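You operate a simulated robot arm through the tools that you are given. There is no shell and no other tool.

The job below is to be done with a simulated robot arm. You get a single attempt, and the scene is never put back.

TASK
Put things in order on the top of the steel bench. At the end: the orange block brush marked grease stands on top of the pack of round lids; the folded purple cloth stands where the orange block brush marked grease stood; one of the crumpled foil wads from the top of the steel bench is on the top of the bagging bench; the brass bridge handle marked shim is on the grey edge plate; whatever was shut is shut again. Leave all else as you found it, and nothing knocked over.
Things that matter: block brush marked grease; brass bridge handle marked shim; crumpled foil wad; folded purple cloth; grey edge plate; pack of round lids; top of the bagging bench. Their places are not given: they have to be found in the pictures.

It is judged by the outcome, as a careful person would: the job done as asked, and still so three seconds after it is handed in. It fails if anything else is knocked over, pushed out of place, dropped, spilled or broken. Lids that push on must go on centred and level and be pressed home; caps that screw on are set level and turned clockwise until they are tight. Flat cloth is picked up by pressing the open fingertips on it (5 to 10 N) and closing them slowly along it; thin cloth reads only 2 to 8 mm in the jaws.

THE ROBOT
A 7-joint arm with a two-finger gripper, fixed in place. Base frame: the origin is at the foot of the arm, x ahead of it, y to its left, z up; the work surface is at about z = 0.78. Units: m, degrees, N and s.
With the tool pointing down near the work surface it reaches from about 0.34 to 0.72 m from the base axis. Its first joint turns from -66.0 to 66.0 degrees. Payload 2.45 kg.
The tool frame sits at the grasp point between the pads (the TCP): z along the fingers, y along the line on which they close. The tips reach 0.026 m beyond it. The gripper opens to 0.096 m. The gripper's body begins 0.069 m behind the TCP.
Orientation is told as [roll, pitch, yaw] about the base's x, y, z axes, in that order, counted from this pose: with the fingers straight down and closing along the base's y, the tool's x points along the base's -x, its y along +y and its z along -z.

THE INTERFACE
- The arm moves only by the tool step_arm. Its arguments are lists of equal length, an entry for each row: "slide": the shift along the tool's x, y, z in units of 30 mm (1.0 is 30 mm), a list of three; "dr": the turn, a rotation vector about the tool's x, y, z in units of 8 degrees (1.0 is 8 degrees), a list of three; "fingers": the closure, from 0 (fully open) to 1 (shut). In form: {"slide": [[dx, dy, dz], ...], "dr": [[wx, wy, wz], ...], "fingers": [fingers, ...]}. A call has 1 to 20 rows; each row shifts and turns the commanded pose from where the row before left it, along the tool's axes as they then stand. A call with a number of a shift or a turn outside -1 to 1 is refused whole. Each row takes 0.2 s and may step no farther than 0.05 m and 8.6 degrees from the row before; otherwise, or with a gripper value out of range, the whole call is refused. Where a pose cannot be reached the arm comes as near as it can. A force on the tool above 40 N (or 10 N above the force at the start of the call, whichever is more), or a blocked arm, ends the call early, and 0.2 s more pass. The fingers move at their own pace and stop on an object; they squeeze with about 24 N. The grip force told is the motor's: it shows also when the fingers shut on nothing. Time passes only in rows, and 0.2 s behind the last, so rows that do not move let the fingers close. The reply holds the time, the measured pose of the TCP, the force on the tool along the base axes, the opening and the grip force, in the units named above and with some noise, with the torque about the TCP (base axes, N m) and any sound that the robot's microphone picked up.
- Cameras (640 x 400 px; columns grow to the right, rows downward): "scene" is fixed at [0.1523, -0.4007, 1.3972]; the picture's right is [0.81, -0.59, 0.00], its down [-0.48, -0.65, -0.59] and it looks along [0.35, 0.47, -0.81] (base axes); focal length 337 px, centre (320, 200). "wrist" rides on the gripper at [0.082, 0.003, -0.098] in the tool frame; the picture's right is [-0.04, 1.00, 0.00], its down [-0.73, -0.03, -0.68] and it looks along [-0.68, -0.03, 0.73] (tool axes); focal length 256 px, centre (320, 200).
- capture(camera): a new picture of that camera. No time passes.
- probe_pixels(camera, pixels): there is no depth. For up to 12 entries [column, row, z] of the newest picture of that camera ("zoom" is the newest enlarged one), the place [x, y] in the base frame at which the ray of that pixel passes the height z, good to about 0.003 m. No time passes.
- zoom(camera, box): a new picture of the part [left, top, right, bottom] of that camera's present view, enlarged. No time passes.
- job_done(): hands the job in; it is judged then, once.

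Unless the task says otherwise, let go and move clear before handing in.

The tools are called as a command line: name --argument value ..., lists and objects as JSON in quotes. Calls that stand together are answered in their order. step_arm: Moves the arm, as the interface text tells. Its arguments: {"type":"object","properties":{"slide":{"type":"array","items":{"type":"array","items":{"type":"number"}}},"dr":{"type":"array","items":{"type":"array","items":{"type":"number"}}},"fingers":{"type":"array","items":{"type":"number"}}},"required":["slide","dr","fingers"]} The other tools are called the same way: capture (camera) takes a picture; probe_pixels (camera, pixels) gives the place at which the rays of pixels pass given heights; zoom (camera, box) takes an enlarged picture of a part of a camera's view; job_done () hands the job in.

At the start:

```text
t: 0.0
ee_pos: [0.4262, -0.0873, 1.0387]
orientation: [0.1, 0.1, 0.0]
contact_force: [-0.3, 0.9, 0.0]
ft_torque: [0.01, 0.0, 0.01]
grip_width: 0.0959
grip_force: 0.1
```

scene: 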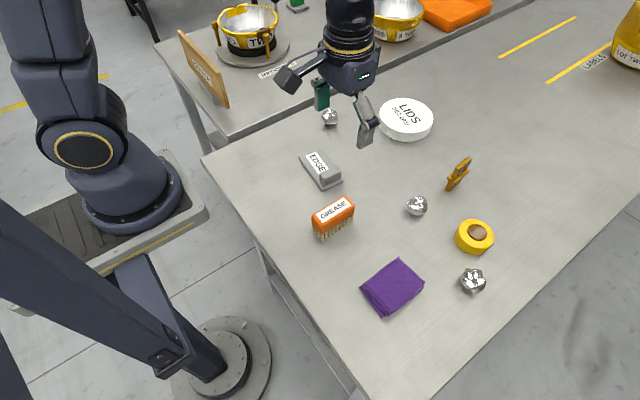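
wrist: 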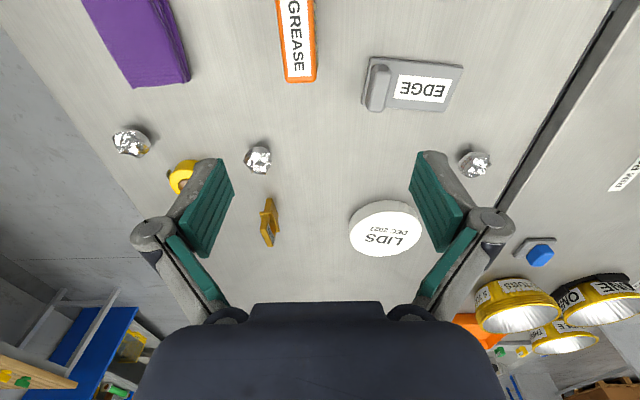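

The scene picture shows the grease brush at (333,218), purple cloth (392,288), edge plate (322,170), lids (405,118), brass handle (458,174), and foil wads at (330,118), (415,206), (472,281). I will zoom to see details before moving.

zoom --camera "scene" --box '[280, 80, 520, 230]'

zoom --camera "scene" --box '[280, 180, 520, 330]'

zoom --camera "scene" --box '[150, 0, 500, 160]'

zoom --camera "wrist" --box '[440, 120, 640, 380]'

```text
2.67 times, centred on (400, 155) of scene
```

zoom: 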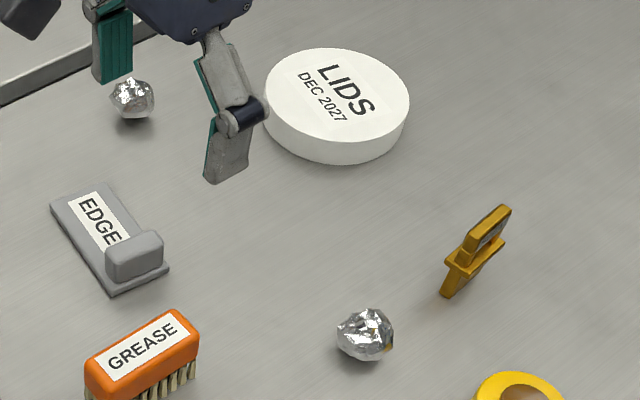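

```text
2.67 times, centred on (400, 255) of scene
```

zoom: 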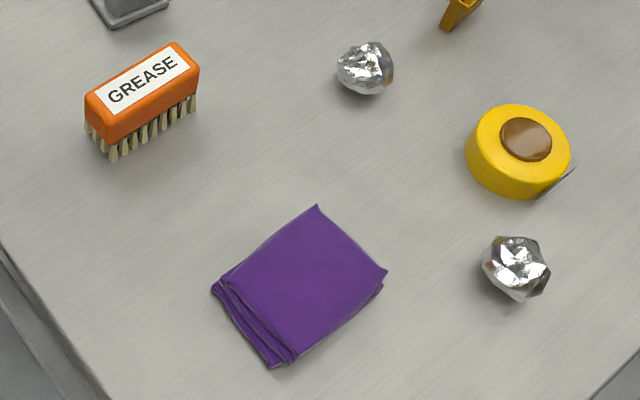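

```text
1.83 times, centred on (325, 80) of scene
```

zoom: 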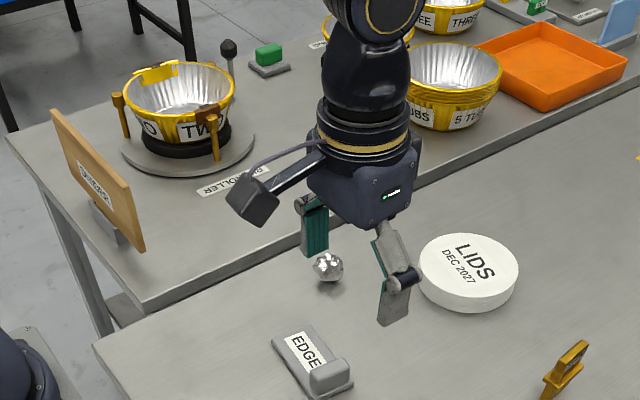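

```text
1.54 times, centred on (540, 250) of wrist
```

zoom: 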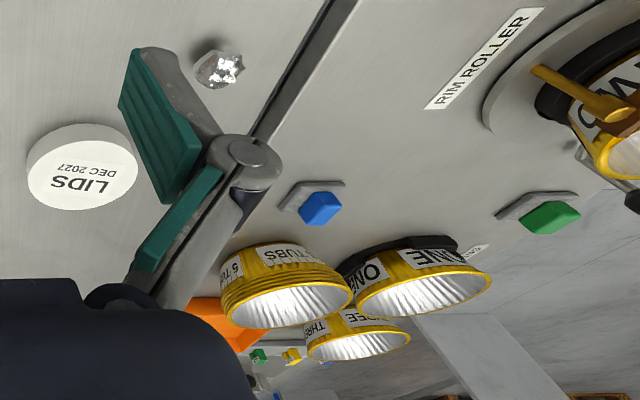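

The other bench beyond the gap carries "RIM ROLLER" and tubs; I need to know which is the bagging bench. I'll zoom on the edges of the pictures for labels.

zoom --camera "scene" --box '[480, 0, 640, 100]'

zoom --camera "scene" --box '[240, 0, 500, 60]'

zoom --camera "wrist" --box '[0, 240, 240, 400]'

zoom --camera "wrist" --box '[460, 280, 640, 400]'

zoom --camera "scene" --box '[150, 20, 330, 140]'

```text
4.00 times, centred on (560, 50) of scene
```

zoom: 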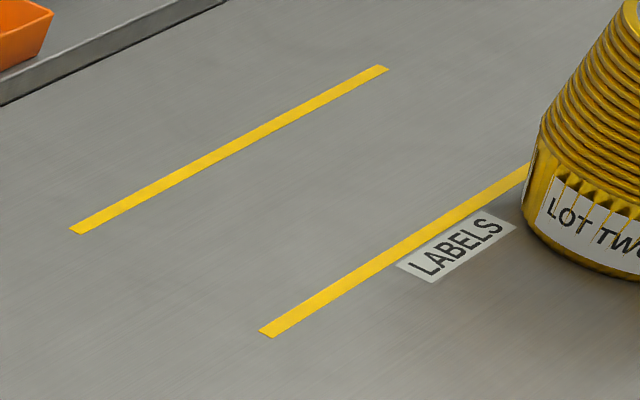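

```text
2.46 times, centred on (370, 30) of scene
```

zoom: 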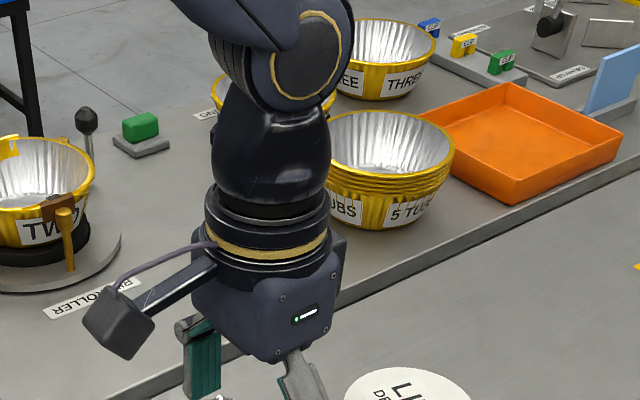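

```text
2.50 times, centred on (120, 320) of wrist
```

zoom: 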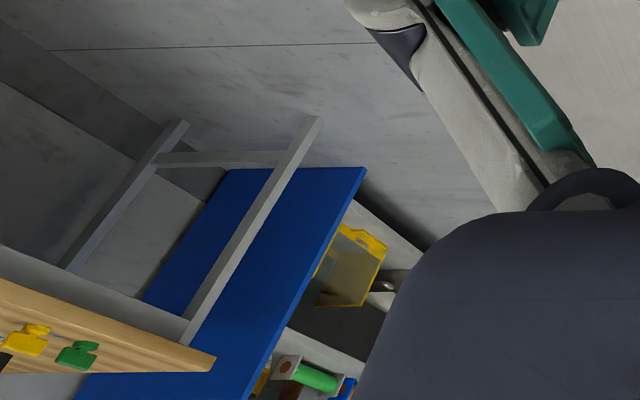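

```text
3.33 times, centred on (550, 340) of wrist
```

zoom: 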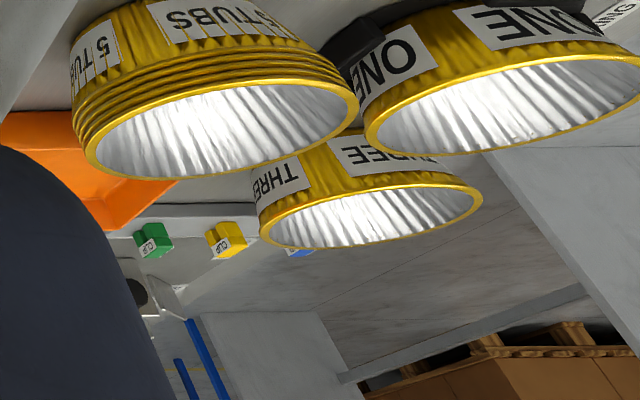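

```text
3.33 times, centred on (240, 80) of scene
```

zoom: 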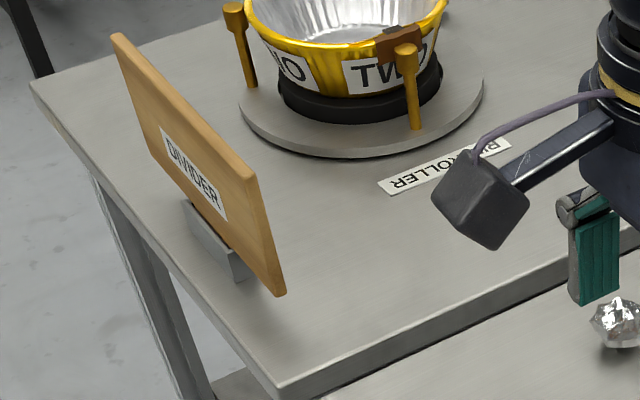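

Reading the scene: there are several benches; I'll measure object positions by probing before looking around with the wrist camera.

capture --camera "scene"

probe_pixels --camera "scene" --pixels '[[405, 114, 0.8], [333, 210, 0.82], [335, 222, 0.78], [322, 170, 0.78], [392, 288, 0.78], [458, 174, 0.79], [330, 118, 0.795], [415, 206, 0.795], [472, 281, 0.795], [260, 110, 0.78], [203, 157, 0.78], [365, 400, 0.78]]'

```text
taken
```

scene: 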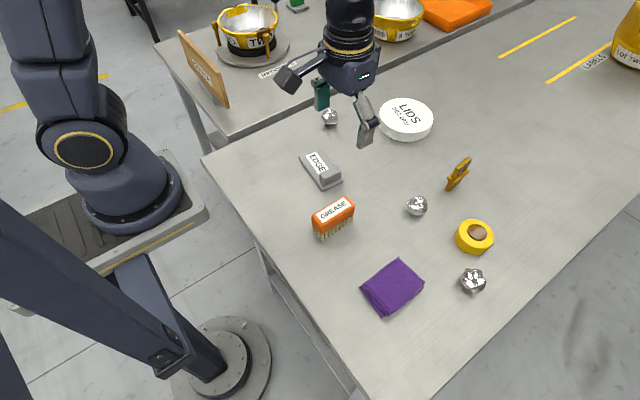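

```text
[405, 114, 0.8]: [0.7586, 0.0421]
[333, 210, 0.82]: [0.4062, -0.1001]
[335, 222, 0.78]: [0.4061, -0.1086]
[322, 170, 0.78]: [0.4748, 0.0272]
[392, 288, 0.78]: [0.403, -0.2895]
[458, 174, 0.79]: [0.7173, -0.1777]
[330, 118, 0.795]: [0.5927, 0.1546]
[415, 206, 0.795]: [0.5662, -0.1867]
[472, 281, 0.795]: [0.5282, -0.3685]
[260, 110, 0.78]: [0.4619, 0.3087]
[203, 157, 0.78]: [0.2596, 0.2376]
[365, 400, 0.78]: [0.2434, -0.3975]
```

The lids centre is near x≈0.75, at the reach's edge, so I need better measures. First I'll turn the wrist camera toward the +y bench to find out what it is labelled.

step_arm --slide '[[0, 0, -1], [0, 0, -1], [0, 0, 0], [0, 0, 0], [0, 0, 0], [0, 0, 0], [0, 0, 0], [0, 0, 0]]' --dr '[[0, 0, -1], [0, 0, -1], [0, 0, -1], [0, 0, -1], [0, 0, -1], [0, 0, -1], [0, 0, -1], [0, 0, 0]]' --fingers '[0, 0, 0, 0, 0, 0, 0, 0]'

capture --camera "wrist"

```text
t: 1.8
ee_pos: [0.4268, -0.087, 1.0968]
orientation: [0.0, 0.0, 56.1]
contact_force: [0.1, 0.2, 0.1]
ft_torque: [-0.05, 0.03, -0.01]
grip_width: 0.0962
grip_force: 0.1
```

```text
taken
```

wrist: 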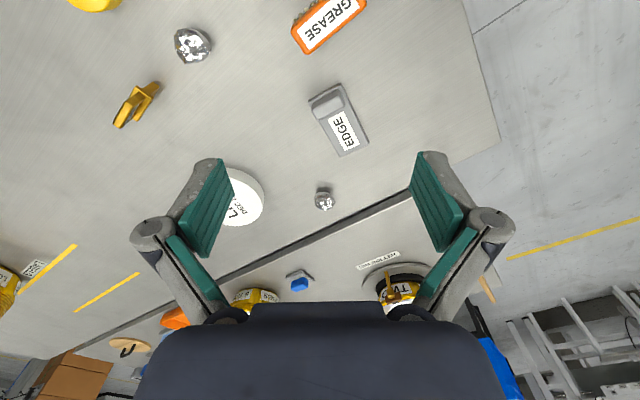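

The +y bench holds tubs, a blue button and "RIM ROLLER". I'll tilt the camera up toward this bench to read all labels.

step_arm --slide '[[0, 0, 0], [0, 0, 0], [0, 0, 0], [0, 0, 0], [0, 0, 0]]' --dr '[[0, -1, 0], [0, -1, 0], [0, -1, 0], [0, -1, 0], [0, 0, 0]]' --fingers '[0, 0, 0, 0, 0]'

capture --camera "wrist"

capture --camera "scene"

```text
t: 3.0
ee_pos: [0.4276, -0.0876, 1.098]
orientation: [0.0, -32.2, 56.1]
contact_force: [-0.3, 0.4, -0.8]
ft_torque: [-0.03, -0.01, -0.02]
grip_width: 0.096
grip_force: 0.0
```

```text
taken
```

wrist: 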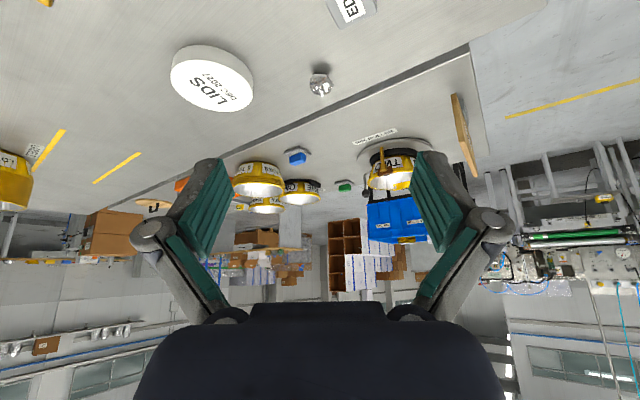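

```text
taken
```

scene: 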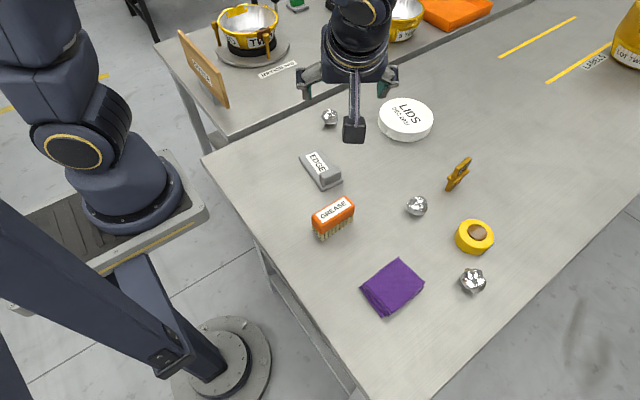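

The wrist picture (upside down) shows the +y bench with tubs, buttons and more. I'll zoom on its labels.

zoom --camera "wrist" --box '[220, 110, 480, 260]'

zoom --camera "wrist" --box '[0, 130, 220, 280]'

zoom --camera "wrist" --box '[220, 200, 460, 310]'

zoom --camera "scene" --box '[200, 0, 500, 110]'

```text
2.46 times, centred on (350, 185) of wrist
```

zoom: 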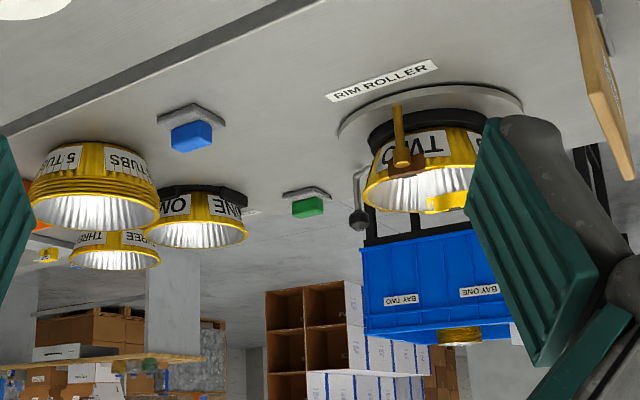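

```text
2.67 times, centred on (110, 205) of wrist
```

zoom: 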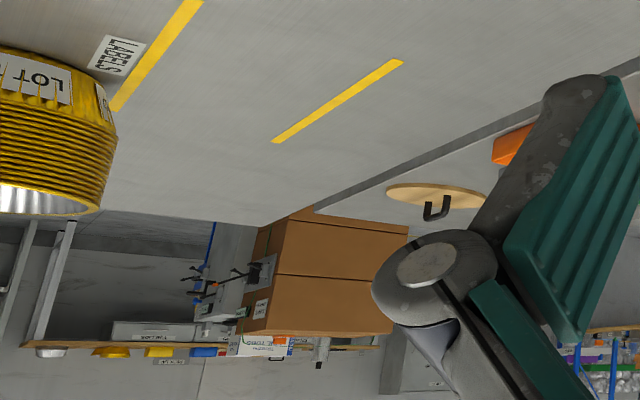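

```text
2.67 times, centred on (340, 255) of wrist
```

zoom: 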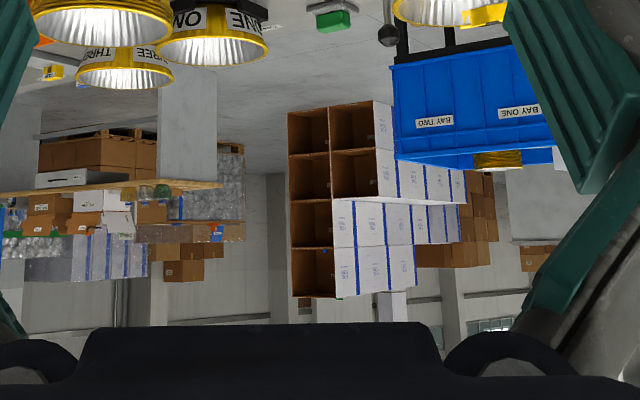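

```text
2.13 times, centred on (350, 55) of scene
```

zoom: 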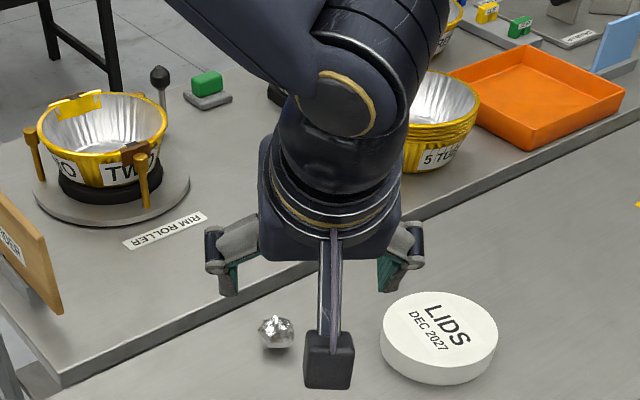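

The +y bench (divider, rim roller, tubs, clips) is the only other bench within reach. I'll examine its near edge and height relative to the steel bench.

zoom --camera "scene" --box '[190, 90, 350, 190]'

zoom --camera "wrist" --box '[300, 30, 500, 160]'

probe_pixels --camera "scene" --pixels '[[220, 139, 0.78], [220, 139, 0.85], [300, 103, 0.78], [300, 103, 0.85], [277, 70, 0.78], [277, 70, 0.85], [405, 114, 0.82], [405, 114, 0.83], [405, 114, 0.84]]'

probe_pixels --camera "wrist" --pixels '[[213, 83, 0.8], [213, 83, 0.82], [213, 83, 0.84], [378, 136, 0.78], [378, 136, 0.85], [320, 85, 0.795], [350, 98, 0.78], [350, 90, 0.78]]'

```text
4.00 times, centred on (270, 140) of scene
```

zoom: 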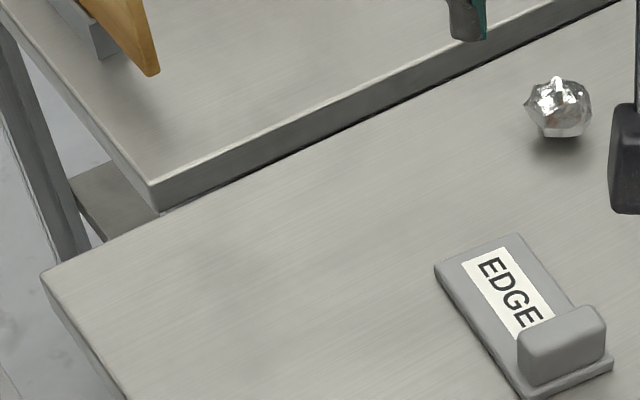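

```text
3.08 times, centred on (400, 95) of wrist
```

zoom: 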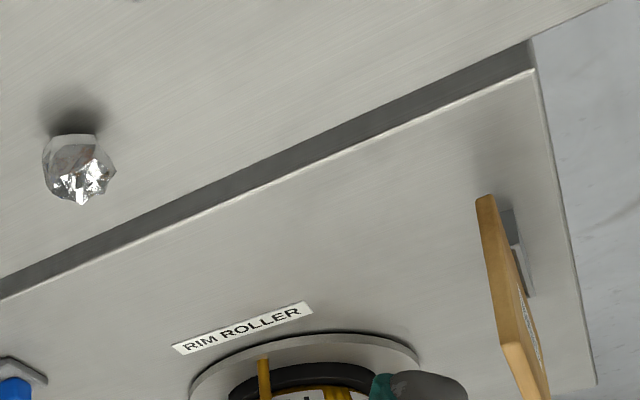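

```text
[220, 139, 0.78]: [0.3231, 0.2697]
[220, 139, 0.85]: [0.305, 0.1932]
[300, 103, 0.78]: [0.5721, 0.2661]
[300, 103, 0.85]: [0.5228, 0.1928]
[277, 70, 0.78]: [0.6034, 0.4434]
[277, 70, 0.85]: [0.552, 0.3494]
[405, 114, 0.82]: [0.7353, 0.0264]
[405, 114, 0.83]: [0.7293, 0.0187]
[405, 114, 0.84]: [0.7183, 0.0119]
```

```text
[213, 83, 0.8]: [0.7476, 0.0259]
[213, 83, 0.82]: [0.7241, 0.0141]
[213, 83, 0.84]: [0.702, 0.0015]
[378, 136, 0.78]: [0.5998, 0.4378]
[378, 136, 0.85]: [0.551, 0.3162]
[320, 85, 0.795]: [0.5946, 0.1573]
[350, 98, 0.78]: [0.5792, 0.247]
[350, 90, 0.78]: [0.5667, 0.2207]
```

The bagging bench top and steel bench are about equal height with a narrow gap near y≈0.24–0.27. I'll restore the tool to straight down and hover above the brush for a closer look.

step_arm --slide '[[0, 0, 0], [0, 0, 0], [0, 0, 0], [0, 0, 0], [0, 0, 0], [0, 0, 0], [0, 0, 0], [0, 0, 0], [0, 0, 0], [0, 0, 0], [0, 0, 0], [0.9, 0, 0.8], [0, 0, 0.8], [0, 0, 0.8], [0, 0, 0]]' --dr '[[0, 1, 0], [0, 1, 0], [0, 1, 0], [0, 1, 0], [0, 0, 1], [0, 0, 1], [0, 0, 1], [0, 0, 1], [0, 0, 1], [0, 0, 1], [0, 0, 1], [0, 0, 0], [0, 0, 0], [0, 0, 0], [0, 0, 0]]' --fingers '[0, 0, 0, 0, 0, 0, 0, 0, 0, 0, 0, 0, 0, 0, 0]'

capture --camera "wrist"

```text
t: 6.2
ee_pos: [0.4004, -0.0869, 1.0273]
orientation: [0.0, 0.0, 0.0]
contact_force: [0.4, -0.2, -0.3]
ft_torque: [-0.02, -0.03, 0.02]
grip_width: 0.0961
grip_force: 0.0
```

```text
taken
```

wrist: 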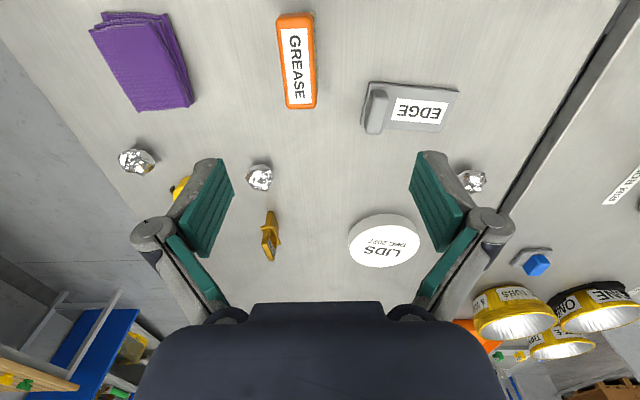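

All work objects are now in one wrist view: brush (297,62), cloth (143,60), edge plate (408,106), handle (270,235), lids (383,240). I'll zoom for exact corners.

zoom --camera "wrist" --box '[240, 0, 480, 150]'

zoom --camera "wrist" --box '[60, 0, 300, 150]'

zoom --camera "wrist" --box '[230, 150, 430, 275]'

```text
2.67 times, centred on (360, 75) of wrist
```

zoom: 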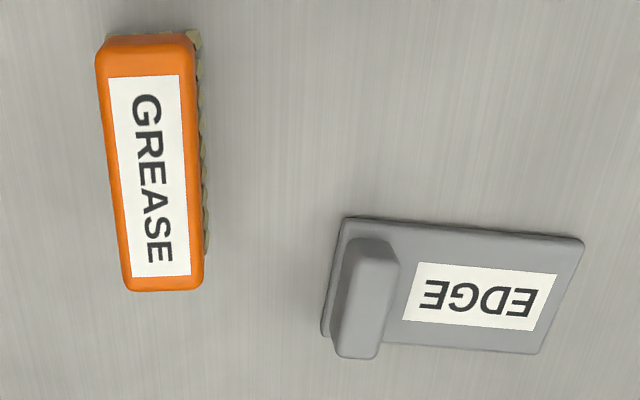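

```text
2.67 times, centred on (180, 75) of wrist
```

zoom: 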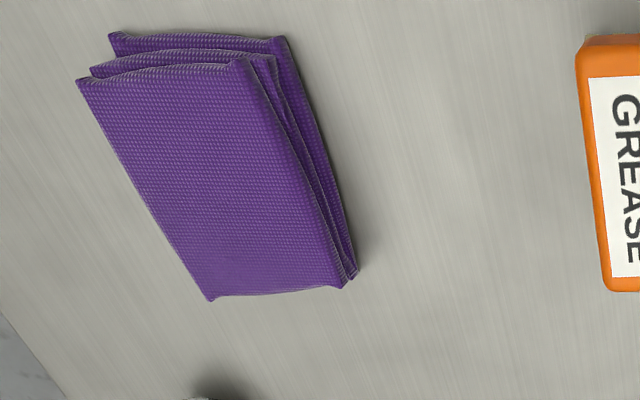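

```text
3.20 times, centred on (330, 212) of wrist
```

zoom: 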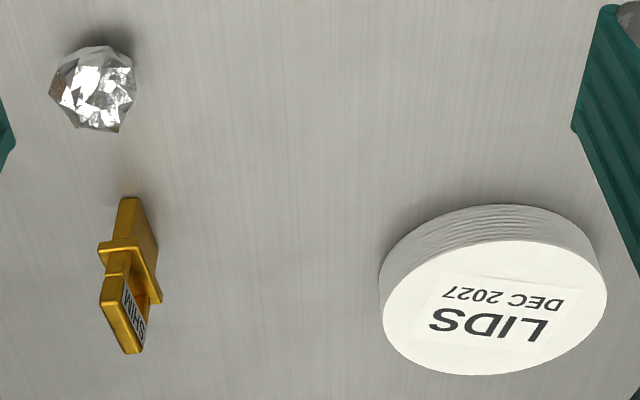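

I'll triangulate the brush label centre, lids top centre and plate using both cameras.

probe_pixels --camera "wrist" --pixels '[[296.25, 66.75, 0.82], [296.25, 66.75, 0.84], [384.4, 245.75, 0.8], [384.4, 245.75, 0.82], [276.4, 16.9, 0.83], [312, 14.25, 0.83], [287.6, 108, 0.83], [316.1, 105.75, 0.83], [369.4, 81.8, 0.785], [458.6, 90, 0.785], [442.5, 132.4, 0.785], [360.8, 125.6, 0.785]]'

capture --camera "scene"

probe_pixels --camera "scene" --pixels '[[333.6, 210.4, 0.82], [333.6, 210.4, 0.84], [406.4, 116, 0.8], [406.4, 116, 0.82], [406.4, 116, 0.84], [330, 118, 0.795], [415, 206, 0.795], [472, 281, 0.795]]'

```text
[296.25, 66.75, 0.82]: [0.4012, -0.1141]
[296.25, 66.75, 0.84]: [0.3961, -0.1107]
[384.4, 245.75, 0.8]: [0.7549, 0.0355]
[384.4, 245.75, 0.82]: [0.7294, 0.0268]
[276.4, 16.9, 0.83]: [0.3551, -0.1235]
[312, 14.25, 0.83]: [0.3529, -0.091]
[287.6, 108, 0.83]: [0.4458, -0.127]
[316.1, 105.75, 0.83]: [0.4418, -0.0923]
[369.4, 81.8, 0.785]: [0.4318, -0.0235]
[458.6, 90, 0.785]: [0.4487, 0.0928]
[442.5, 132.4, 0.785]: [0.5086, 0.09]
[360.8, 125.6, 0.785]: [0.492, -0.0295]
```

```text
taken
```

scene: 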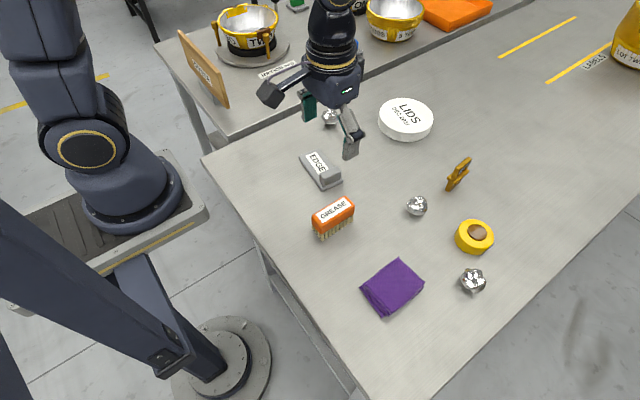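

```text
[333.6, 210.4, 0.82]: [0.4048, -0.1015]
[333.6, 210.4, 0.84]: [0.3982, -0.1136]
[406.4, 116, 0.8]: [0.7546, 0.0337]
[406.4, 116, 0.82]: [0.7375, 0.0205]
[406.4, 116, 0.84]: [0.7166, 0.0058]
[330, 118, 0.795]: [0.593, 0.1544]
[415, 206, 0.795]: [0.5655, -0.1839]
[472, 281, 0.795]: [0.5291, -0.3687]
```

Triangulating: brush top ≈(0.398,−0.111,0.837), 0.033 wide, 0.09 long along x; lids top centre ≈(0.752,0.033), top z≈0.803, radius ≈0.07. That is at the edge of the reach, so I'll test the reach above the lids with an empty hand, well clear of everything.

step_arm --slide '[[-0.978, 0.333, 0.1], [-0.978, 0.333, 0.1], [-0.978, 0.333, 0.1], [-0.978, 0.333, 0.1], [-0.978, 0.333, 0.1], [-0.978, 0.333, 0.1], [-0.978, 0.333, 0.1], [-0.978, 0.333, 0.1], [-0.978, 0.333, 0.1], [-0.978, 0.333, 0.1], [-0.978, 0.333, 0.1], [-0.978, 0.333, 0.1], [0, 0, 0]]' --dr '[[0, 0, 0], [0, 0, 0], [0, 0, 0], [0, 0, 0], [0, 0, 0], [0, 0, 0], [0, 0, 0], [0, 0, 0], [0, 0, 0], [0, 0, 0], [0, 0, 0], [0, 0, 0], [0, 0, 0]]' --fingers '[0, 0, 0, 0, 0, 0, 0, 0, 0, 0, 0, 0, 0]'

capture --camera "wrist"

```text
t: 9.0
ee_pos: [0.7268, 0.0311, 0.9893]
orientation: [0.1, 0.2, 0.0]
contact_force: [-0.1, 0.3, -1.1]
ft_torque: [-0.06, 0.0, -0.01]
grip_width: 0.0961
grip_force: 0.1
out of reach, approached as far as the arm can: row 12
```

```text
taken
```

wrist: 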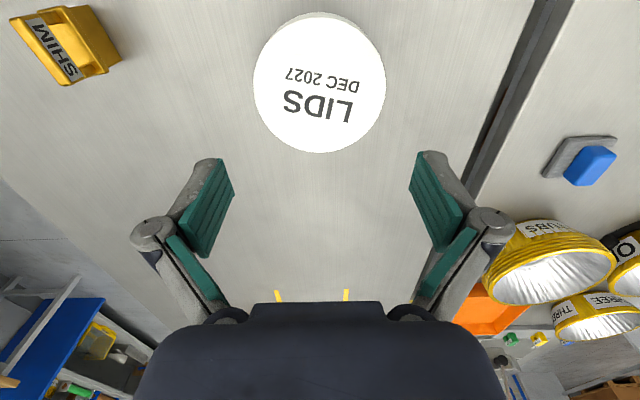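

The arm reached x=0.727 here at z=0.99. I'll zoom for the lids and the SHIM handle from this close view.

zoom --camera "wrist" --box '[220, 0, 420, 160]'

zoom --camera "wrist" --box '[0, 0, 160, 100]'

probe_pixels --camera "wrist" --pixels '[[320, 83, 0.803], [320, 152, 0.803], [253, 85, 0.803], [386, 85, 0.803], [320, 18, 0.803], [320, 12, 0.78], [542, 172, 0.78], [480, 172, 0.78], [470, 172, 0.78]]'

```text
2.50 times, centred on (320, 80) of wrist
```

zoom: 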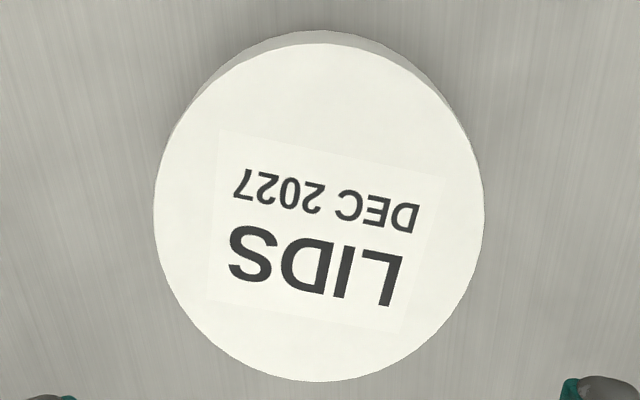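

```text
4.00 times, centred on (80, 50) of wrist
```

zoom: 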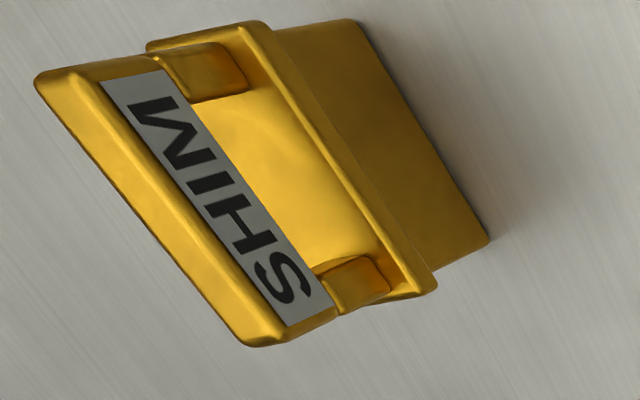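

```text
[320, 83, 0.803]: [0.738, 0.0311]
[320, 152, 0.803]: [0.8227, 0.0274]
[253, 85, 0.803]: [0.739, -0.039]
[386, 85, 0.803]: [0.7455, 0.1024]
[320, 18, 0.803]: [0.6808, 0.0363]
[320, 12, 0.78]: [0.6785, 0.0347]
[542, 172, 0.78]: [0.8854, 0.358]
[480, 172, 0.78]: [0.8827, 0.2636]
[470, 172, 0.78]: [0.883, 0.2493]
```

Lids centre ≈(0.7515,0.032), radius 0.0705. The SHIM item is a thin block with a flange and a bridge handle on top; I'll measure it with both cameras.

probe_pixels --camera "wrist" --pixels '[[90, 5, 0.78], [122.5, 60, 0.78], [109, 69, 0.78], [8.75, 20, 0.83], [41, 86, 0.83], [84, 76, 0.83], [8.75, 20, 0.84], [41, 86, 0.84], [84, 76, 0.84]]'

zoom --camera "scene" --box '[420, 140, 500, 200]'

zoom --camera "scene" --box '[290, 140, 370, 200]'

```text
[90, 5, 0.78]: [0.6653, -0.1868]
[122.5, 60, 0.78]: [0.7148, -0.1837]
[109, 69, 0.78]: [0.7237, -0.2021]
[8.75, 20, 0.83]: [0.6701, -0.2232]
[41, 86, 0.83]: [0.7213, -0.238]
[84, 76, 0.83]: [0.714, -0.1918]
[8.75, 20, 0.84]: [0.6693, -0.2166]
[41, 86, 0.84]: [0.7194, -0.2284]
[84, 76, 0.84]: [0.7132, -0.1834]
```

```text
6.67 times, centred on (460, 170) of scene
```

zoom: 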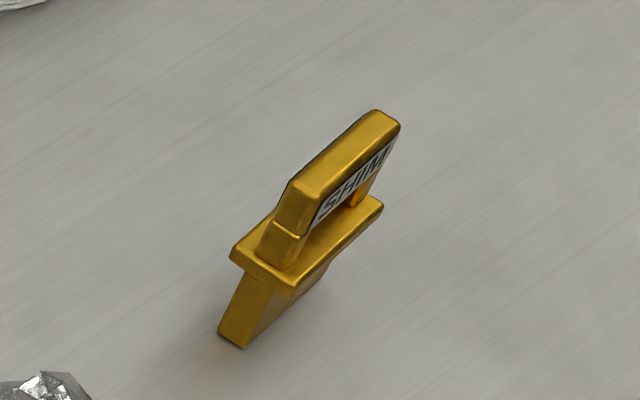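

```text
6.67 times, centred on (330, 170) of scene
```

zoom: 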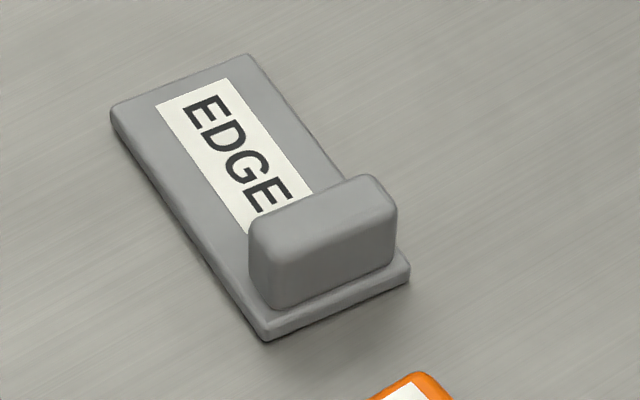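

The SHIM piece stands upright on a thin block. I'll triangulate its heights with both cameras.

probe_pixels --camera "scene" --pixels '[[448.5, 192, 0.78], [445, 190, 0.78], [446.5, 178.3, 0.81], [455.5, 184.3, 0.81], [469.5, 171.2, 0.81], [463.9, 162.8, 0.83], [463.9, 162.8, 0.84], [463.9, 162.8, 0.85], [463.9, 162.8, 0.86]]'

probe_pixels --camera "wrist" --pixels '[[37.5, 51.3, 0.83], [37.5, 51.3, 0.84], [37.5, 51.3, 0.85], [37.5, 51.3, 0.86]]'

```text
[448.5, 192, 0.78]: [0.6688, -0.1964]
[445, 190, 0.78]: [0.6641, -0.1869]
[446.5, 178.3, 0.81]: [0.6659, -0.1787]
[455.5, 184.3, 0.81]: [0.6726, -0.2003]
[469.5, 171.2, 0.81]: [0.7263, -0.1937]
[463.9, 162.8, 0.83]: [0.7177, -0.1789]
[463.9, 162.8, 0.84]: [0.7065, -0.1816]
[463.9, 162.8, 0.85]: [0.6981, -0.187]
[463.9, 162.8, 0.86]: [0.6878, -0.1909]
```

```text
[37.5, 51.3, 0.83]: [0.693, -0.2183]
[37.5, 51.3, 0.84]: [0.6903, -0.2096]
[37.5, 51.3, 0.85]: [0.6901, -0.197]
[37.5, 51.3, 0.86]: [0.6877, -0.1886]
```

The handle stands ≈0.077 tall, centre ≈(0.691,−0.190). Before gripping the brush I'll check how far out I can be at low height above the lids (tips stay 4 cm above them).

step_arm --slide '[[0, 0, 1], [0, 0, 1], [0, 0, 1], [0, 0, 0.8], [0, 0, 0]]' --dr '[[0, 0, 0], [0, 0, 0], [0, 0, 0], [0, 0, 0], [0, 0, 0]]' --fingers '[0, 0, 0, 0, 0]'

```text
t: 10.2
ee_pos: [0.7269, 0.0305, 0.873]
orientation: [0.0, 0.0, 0.0]
contact_force: [-0.7, -0.2, -0.1]
ft_torque: [-0.01, -0.01, 0.02]
grip_width: 0.0963
grip_force: 0.1
```

At z=0.873 the arm holds x=0.727 fine. I'll probe a bit further out for the actual limit at this height.

step_arm --slide '[[-0.33, 0, 0], [-0.33, 0, 0], [-0.2, 0, 0], [0, 0, 0]]' --dr '[[0, 0, 0], [0, 0, 0], [0, 0, 0], [0, 0, 0]]' --fingers '[0, 0, 0, 0]'

```text
t: 11.2
ee_pos: [0.7295, 0.029, 0.8747]
orientation: [0.1, 0.0, 0.0]
contact_force: [-0.1, 0.7, -0.2]
ft_torque: [-0.01, 0.02, -0.02]
grip_width: 0.0958
grip_force: 0.0
out of reach, approached as far as the arm can: row 1, 2, 3
```

The limit is ≈0.73, so I'll grip the brush about 2 cm toward its near end so it can sit centred on the lids. Lifting and returning over the brush for a close look.

step_arm --slide '[[0, 0, -1], [0, 0, -1], [0.976, -0.3875, -0.5], [0.976, -0.3875, -0.5], [0.976, -0.3875, 0], [0.976, -0.3875, 0], [0.976, -0.3875, 0], [0.976, -0.3875, 0], [0.976, -0.3875, 0], [0.976, -0.3875, 0], [0.976, -0.3875, 0], [0.976, -0.3875, 0], [0.976, -0.3875, 0], [0.976, -0.3875, 0], [0, 0, 0]]' --dr '[[0, 0, 0], [0, 0, 0], [0, 0, 0], [0, 0, 0], [0, 0, 0], [0, 0, 0], [0, 0, 0], [0, 0, 0], [0, 0, 0], [0, 0, 0], [0, 0, 0], [0, 0, 0], [0, 0, 0], [0, 0, 0], [0, 0, 0]]' --fingers '[0, 0, 0, 0, 0, 0, 0, 0, 0, 0, 0, 0, 0, 0, 0]'

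capture --camera "wrist"

```text
t: 14.4
ee_pos: [0.3795, -0.1106, 0.9668]
orientation: [0.0, 0.0, 0.0]
contact_force: [0.2, 0.1, 0.4]
ft_torque: [0.03, 0.0, -0.01]
grip_width: 0.0961
grip_force: 0.1
```

```text
taken
```

wrist: 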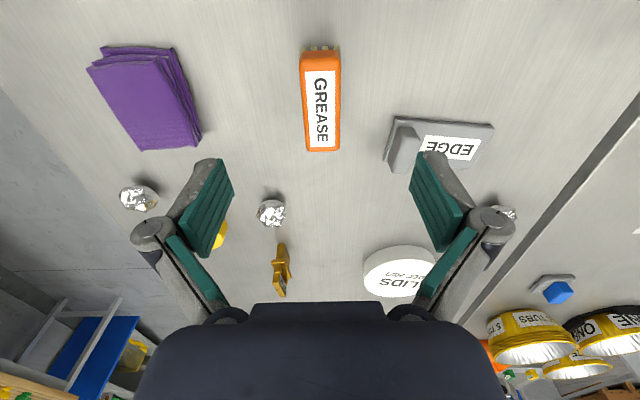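

zoom --camera "wrist" --box '[260, 30, 380, 170]'

probe_pixels --camera "wrist" --pixels '[[301, 60, 0.837], [340, 58, 0.837], [307, 150, 0.837], [340, 150, 0.837], [320, 80, 0.837], [320, 108, 0.837]]'

zoom --camera "wrist" --box '[70, 30, 230, 170]'

```text
2.86 times, centred on (320, 100) of wrist
```

zoom: 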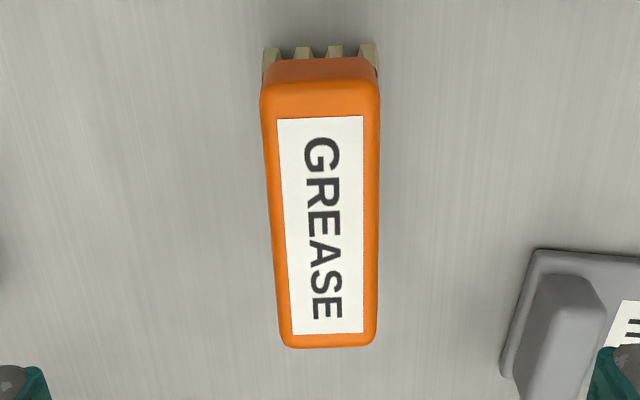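

```text
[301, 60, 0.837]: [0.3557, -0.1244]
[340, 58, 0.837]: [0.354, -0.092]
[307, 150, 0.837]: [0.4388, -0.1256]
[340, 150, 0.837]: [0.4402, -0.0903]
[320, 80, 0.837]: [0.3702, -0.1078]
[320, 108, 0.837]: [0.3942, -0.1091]
```

```text
2.86 times, centred on (150, 100) of wrist
```

zoom: 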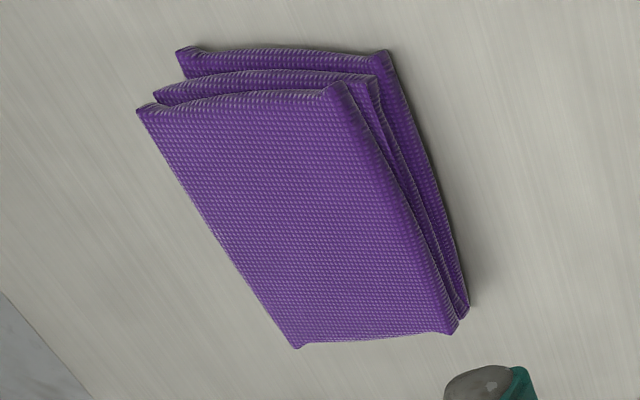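

The brush spans x 0.355–0.440, centred at y≈−0.108, aligned with x. I'll descend at x≈0.378 to z≈0.825 with open fingers and then close.

step_arm --slide '[[0, 0.09, 1], [0, 0, 1], [0, 0, 1], [0, 0, 0.9], [0, 0, 0.8], [0, 0, 0]]' --dr '[[0, 0, 0], [0, 0, 0], [0, 0, 0], [0, 0, 0], [0, 0, 0], [0, 0, 0]]' --fingers '[0, 0, 0, 0, 0, 0]'

capture --camera "wrist"

zoom --camera "scene" --box '[260, 150, 420, 250]'

```text
t: 15.8
ee_pos: [0.3772, -0.1081, 0.8222]
orientation: [0.0, 0.0, 0.0]
contact_force: [-0.6, 0.8, -0.6]
ft_torque: [-0.02, 0.0, -0.01]
grip_width: 0.0962
grip_force: 0.1
```

```text
taken
```

wrist: 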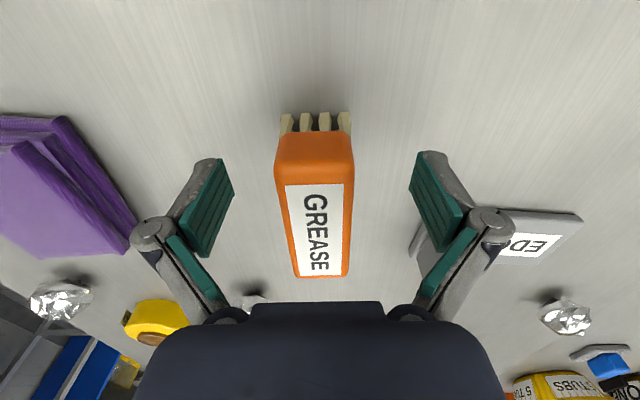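

```text
4.00 times, centred on (340, 200) of scene
```

zoom: 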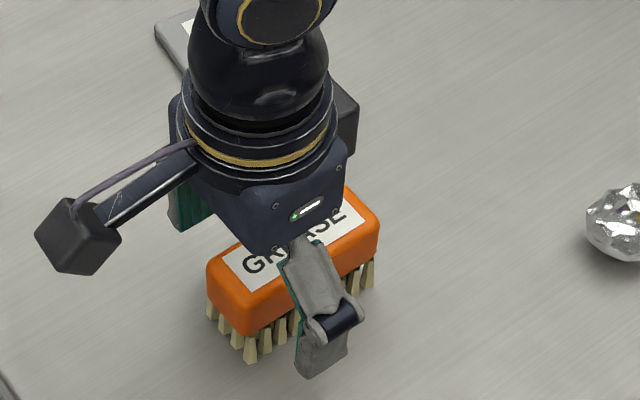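

The brush lies between the fingers (cols 275–355) with nothing else near them. Closing.

step_arm --slide '[[0, 0, 0], [0, 0, 0], [0, 0, 0], [0, 0, 0], [0, 0, 0], [0, 0, 0], [0, 0, 0]]' --dr '[[0, 0, 0], [0, 0, 0], [0, 0, 0], [0, 0, 0], [0, 0, 0], [0, 0, 0], [0, 0, 0]]' --fingers '[0.3, 0.5, 0.6, 0.7, 0.8, 0.8, 0.8]'

capture --camera "wrist"

```text
t: 17.4
ee_pos: [0.3761, -0.1089, 0.824]
orientation: [0.1, 0.1, 0.0]
contact_force: [-0.6, -0.5, 3.5]
ft_torque: [-0.02, 0.0, -0.01]
grip_width: 0.0404
grip_force: 23.8
```

```text
taken
```

wrist: 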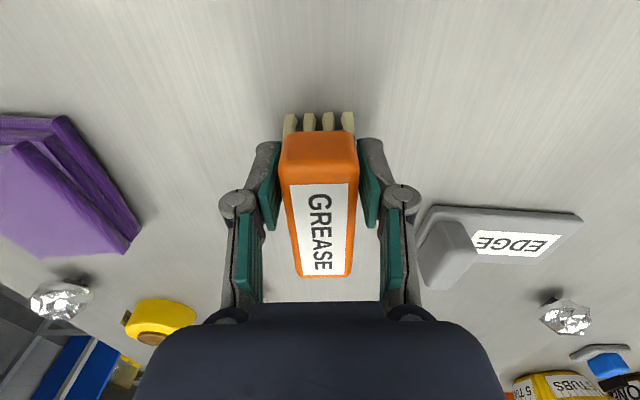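

The brush is gripped (width 0.040, force 24 N). Lifting straight up.

step_arm --slide '[[0, 0, -0.4], [0, 0, -0.8], [0, 0, -1], [0, 0, -1], [0, 0, -1], [0, 0, 0]]' --dr '[[0, 0, 0], [0, 0, 0], [0, 0, 0], [0, 0, 0], [0, 0, 0], [0, 0, 0]]' --fingers '[1, 1, 1, 1, 1, 1]'

capture --camera "wrist"

capture --camera "scene"

```text
t: 18.8
ee_pos: [0.377, -0.1048, 0.9492]
orientation: [-0.1, 0.0, 0.0]
contact_force: [-0.3, -0.3, -0.7]
ft_torque: [-0.03, 0.02, 0.0]
grip_width: 0.0001
grip_force: 24.0
```

```text
taken
```

wrist: 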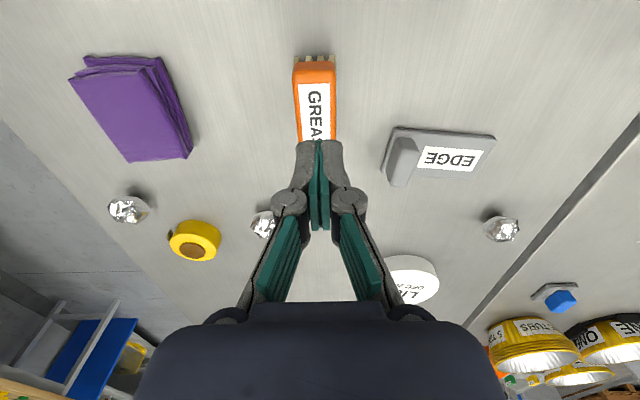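

```text
taken
```

scene: 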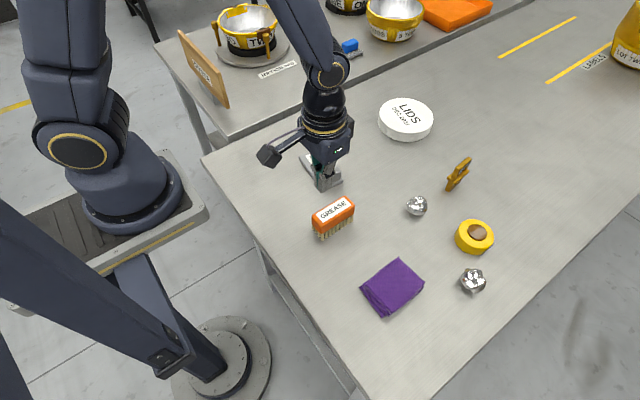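

The fingers shut on nothing (width 0.0001): the brush slipped out and still stands in its spot at (315,100). I'll open, check its exact position, and retry with a deeper grip and a slower lift.

step_arm --slide '[[0, 0, 0], [0, 0, 0], [0, 0, 0], [0, 0, 0], [0, 0, 0], [0, 0, 0]]' --dr '[[0, 0, 0], [0, 0, 0], [0, 0, 0], [0, 0, 0], [0, 0, 0], [0, 0, 0]]' --fingers '[0, 0, 0, 0, 0, 0]'

zoom --camera "wrist" --box '[240, 20, 400, 180]'

probe_pixels --camera "wrist" --pixels '[[314, 65, 0.837], [314, 150, 0.837]]'

zoom --camera "scene" --box '[280, 180, 400, 260]'

```text
t: 20.2
ee_pos: [0.3775, -0.1057, 0.9477]
orientation: [0.0, 0.0, 0.1]
contact_force: [-0.6, 0.3, 0.8]
ft_torque: [-0.01, 0.02, 0.0]
grip_width: 0.0957
grip_force: 0.1
```

```text
2.50 times, centred on (320, 100) of wrist
```

zoom: 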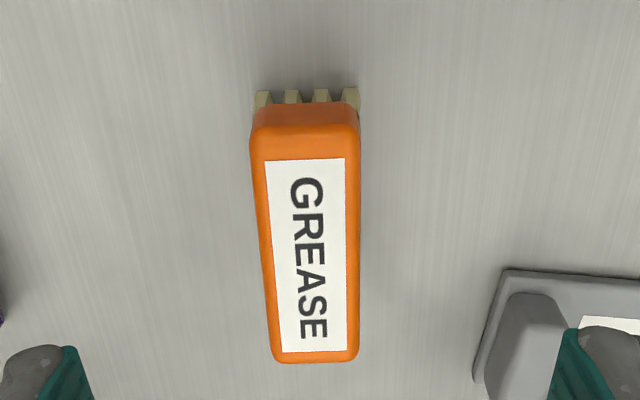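

```text
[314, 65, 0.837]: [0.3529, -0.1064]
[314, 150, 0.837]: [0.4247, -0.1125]
```

```text
5.00 times, centred on (340, 220) of scene
```

zoom: 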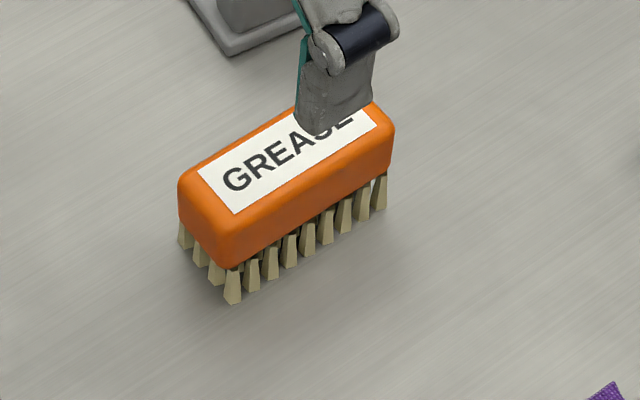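

The brush still stands where it was, unmoved within ~1 px. I'll go down again, deeper (z≈0.813), grip, and lift very slowly while checking.

step_arm --slide '[[0, -0.09, 1], [0, 0, 1], [0, 0, 1], [0, 0, 0.9], [0, 0, 0.55], [0, 0, 0], [0, 0, 0], [0, 0, 0], [0, 0, 0], [0, 0, 0], [0, 0, 0], [0, 0, 0], [0, 0, 0], [0, 0, 0]]' --dr '[[0, 0, 0], [0, 0, 0], [0, 0, 0], [0, 0, 0], [0, 0, 0], [0, 0, 0], [0, 0, 0], [0, 0, 0], [0, 0, 0], [0, 0, 0], [0, 0, 0], [0, 0, 0], [0, 0, 0], [0, 0, 0]]' --fingers '[0, 0, 0, 0, 0, 0, 0.3, 0.5, 0.8, 1, 1, 1, 1, 1]'

zoom --camera "scene" --box '[280, 170, 400, 250]'

capture --camera "wrist"

```text
t: 23.2
ee_pos: [0.3775, -0.112, 0.8168]
orientation: [0.0, 0.0, 0.0]
contact_force: [-0.1, -0.9, 1.9]
ft_torque: [-0.01, 0.0, 0.04]
grip_width: 0.0403
grip_force: 23.9
```

```text
5.00 times, centred on (340, 210) of scene
```

zoom: 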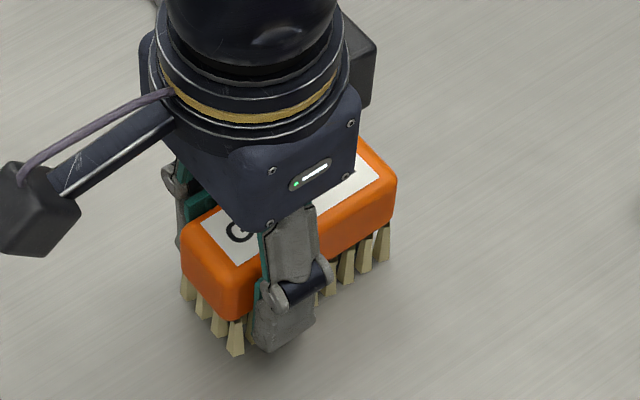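

```text
taken
```

wrist: 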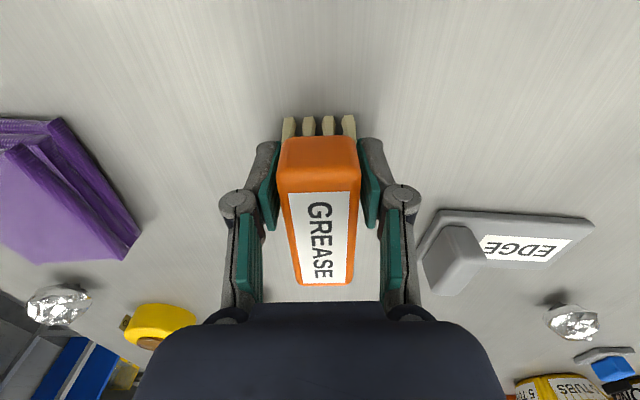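

The grip is at the body's lower half (width 0.0403, z 0.817). Lifting slowly in small steps.

step_arm --slide '[[0, 0, -0.1], [0, 0, -0.1], [0, 0, -0.1], [0, 0, -0.1], [0, 0, -0.1], [0, 0, 0]]' --dr '[[0, 0, 0], [0, 0, 0], [0, 0, 0], [0, 0, 0], [0, 0, 0], [0, 0, 0]]' --fingers '[1, 1, 1, 1, 1, 1]'

zoom --camera "scene" --box '[280, 170, 400, 250]'

capture --camera "wrist"

```text
t: 24.6
ee_pos: [0.3766, -0.1102, 0.8315]
orientation: [0.0, 0.1, -0.1]
contact_force: [-0.1, -0.6, -0.4]
ft_torque: [0.03, 0.01, 0.01]
grip_width: 0.0403
grip_force: 23.8
```

```text
5.00 times, centred on (340, 210) of scene
```

zoom: 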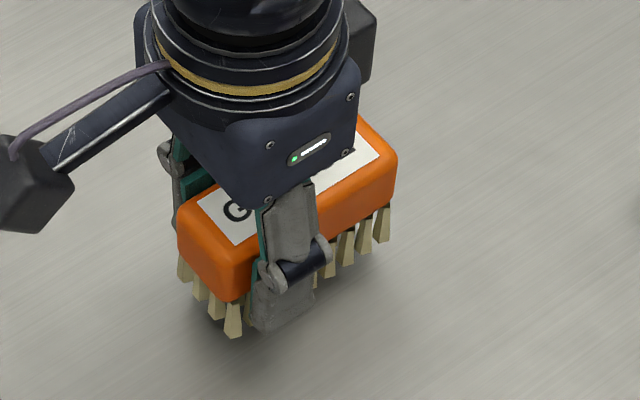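

```text
taken
```

wrist: 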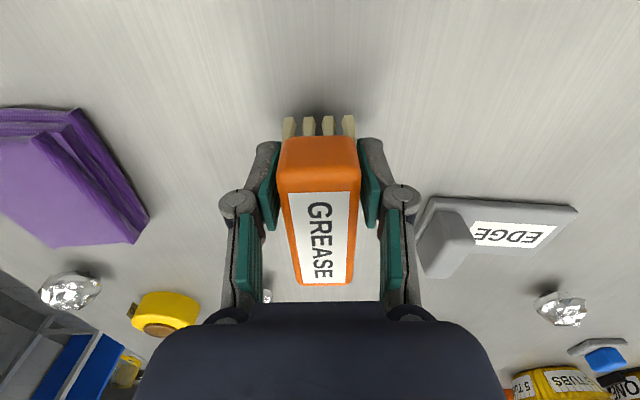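

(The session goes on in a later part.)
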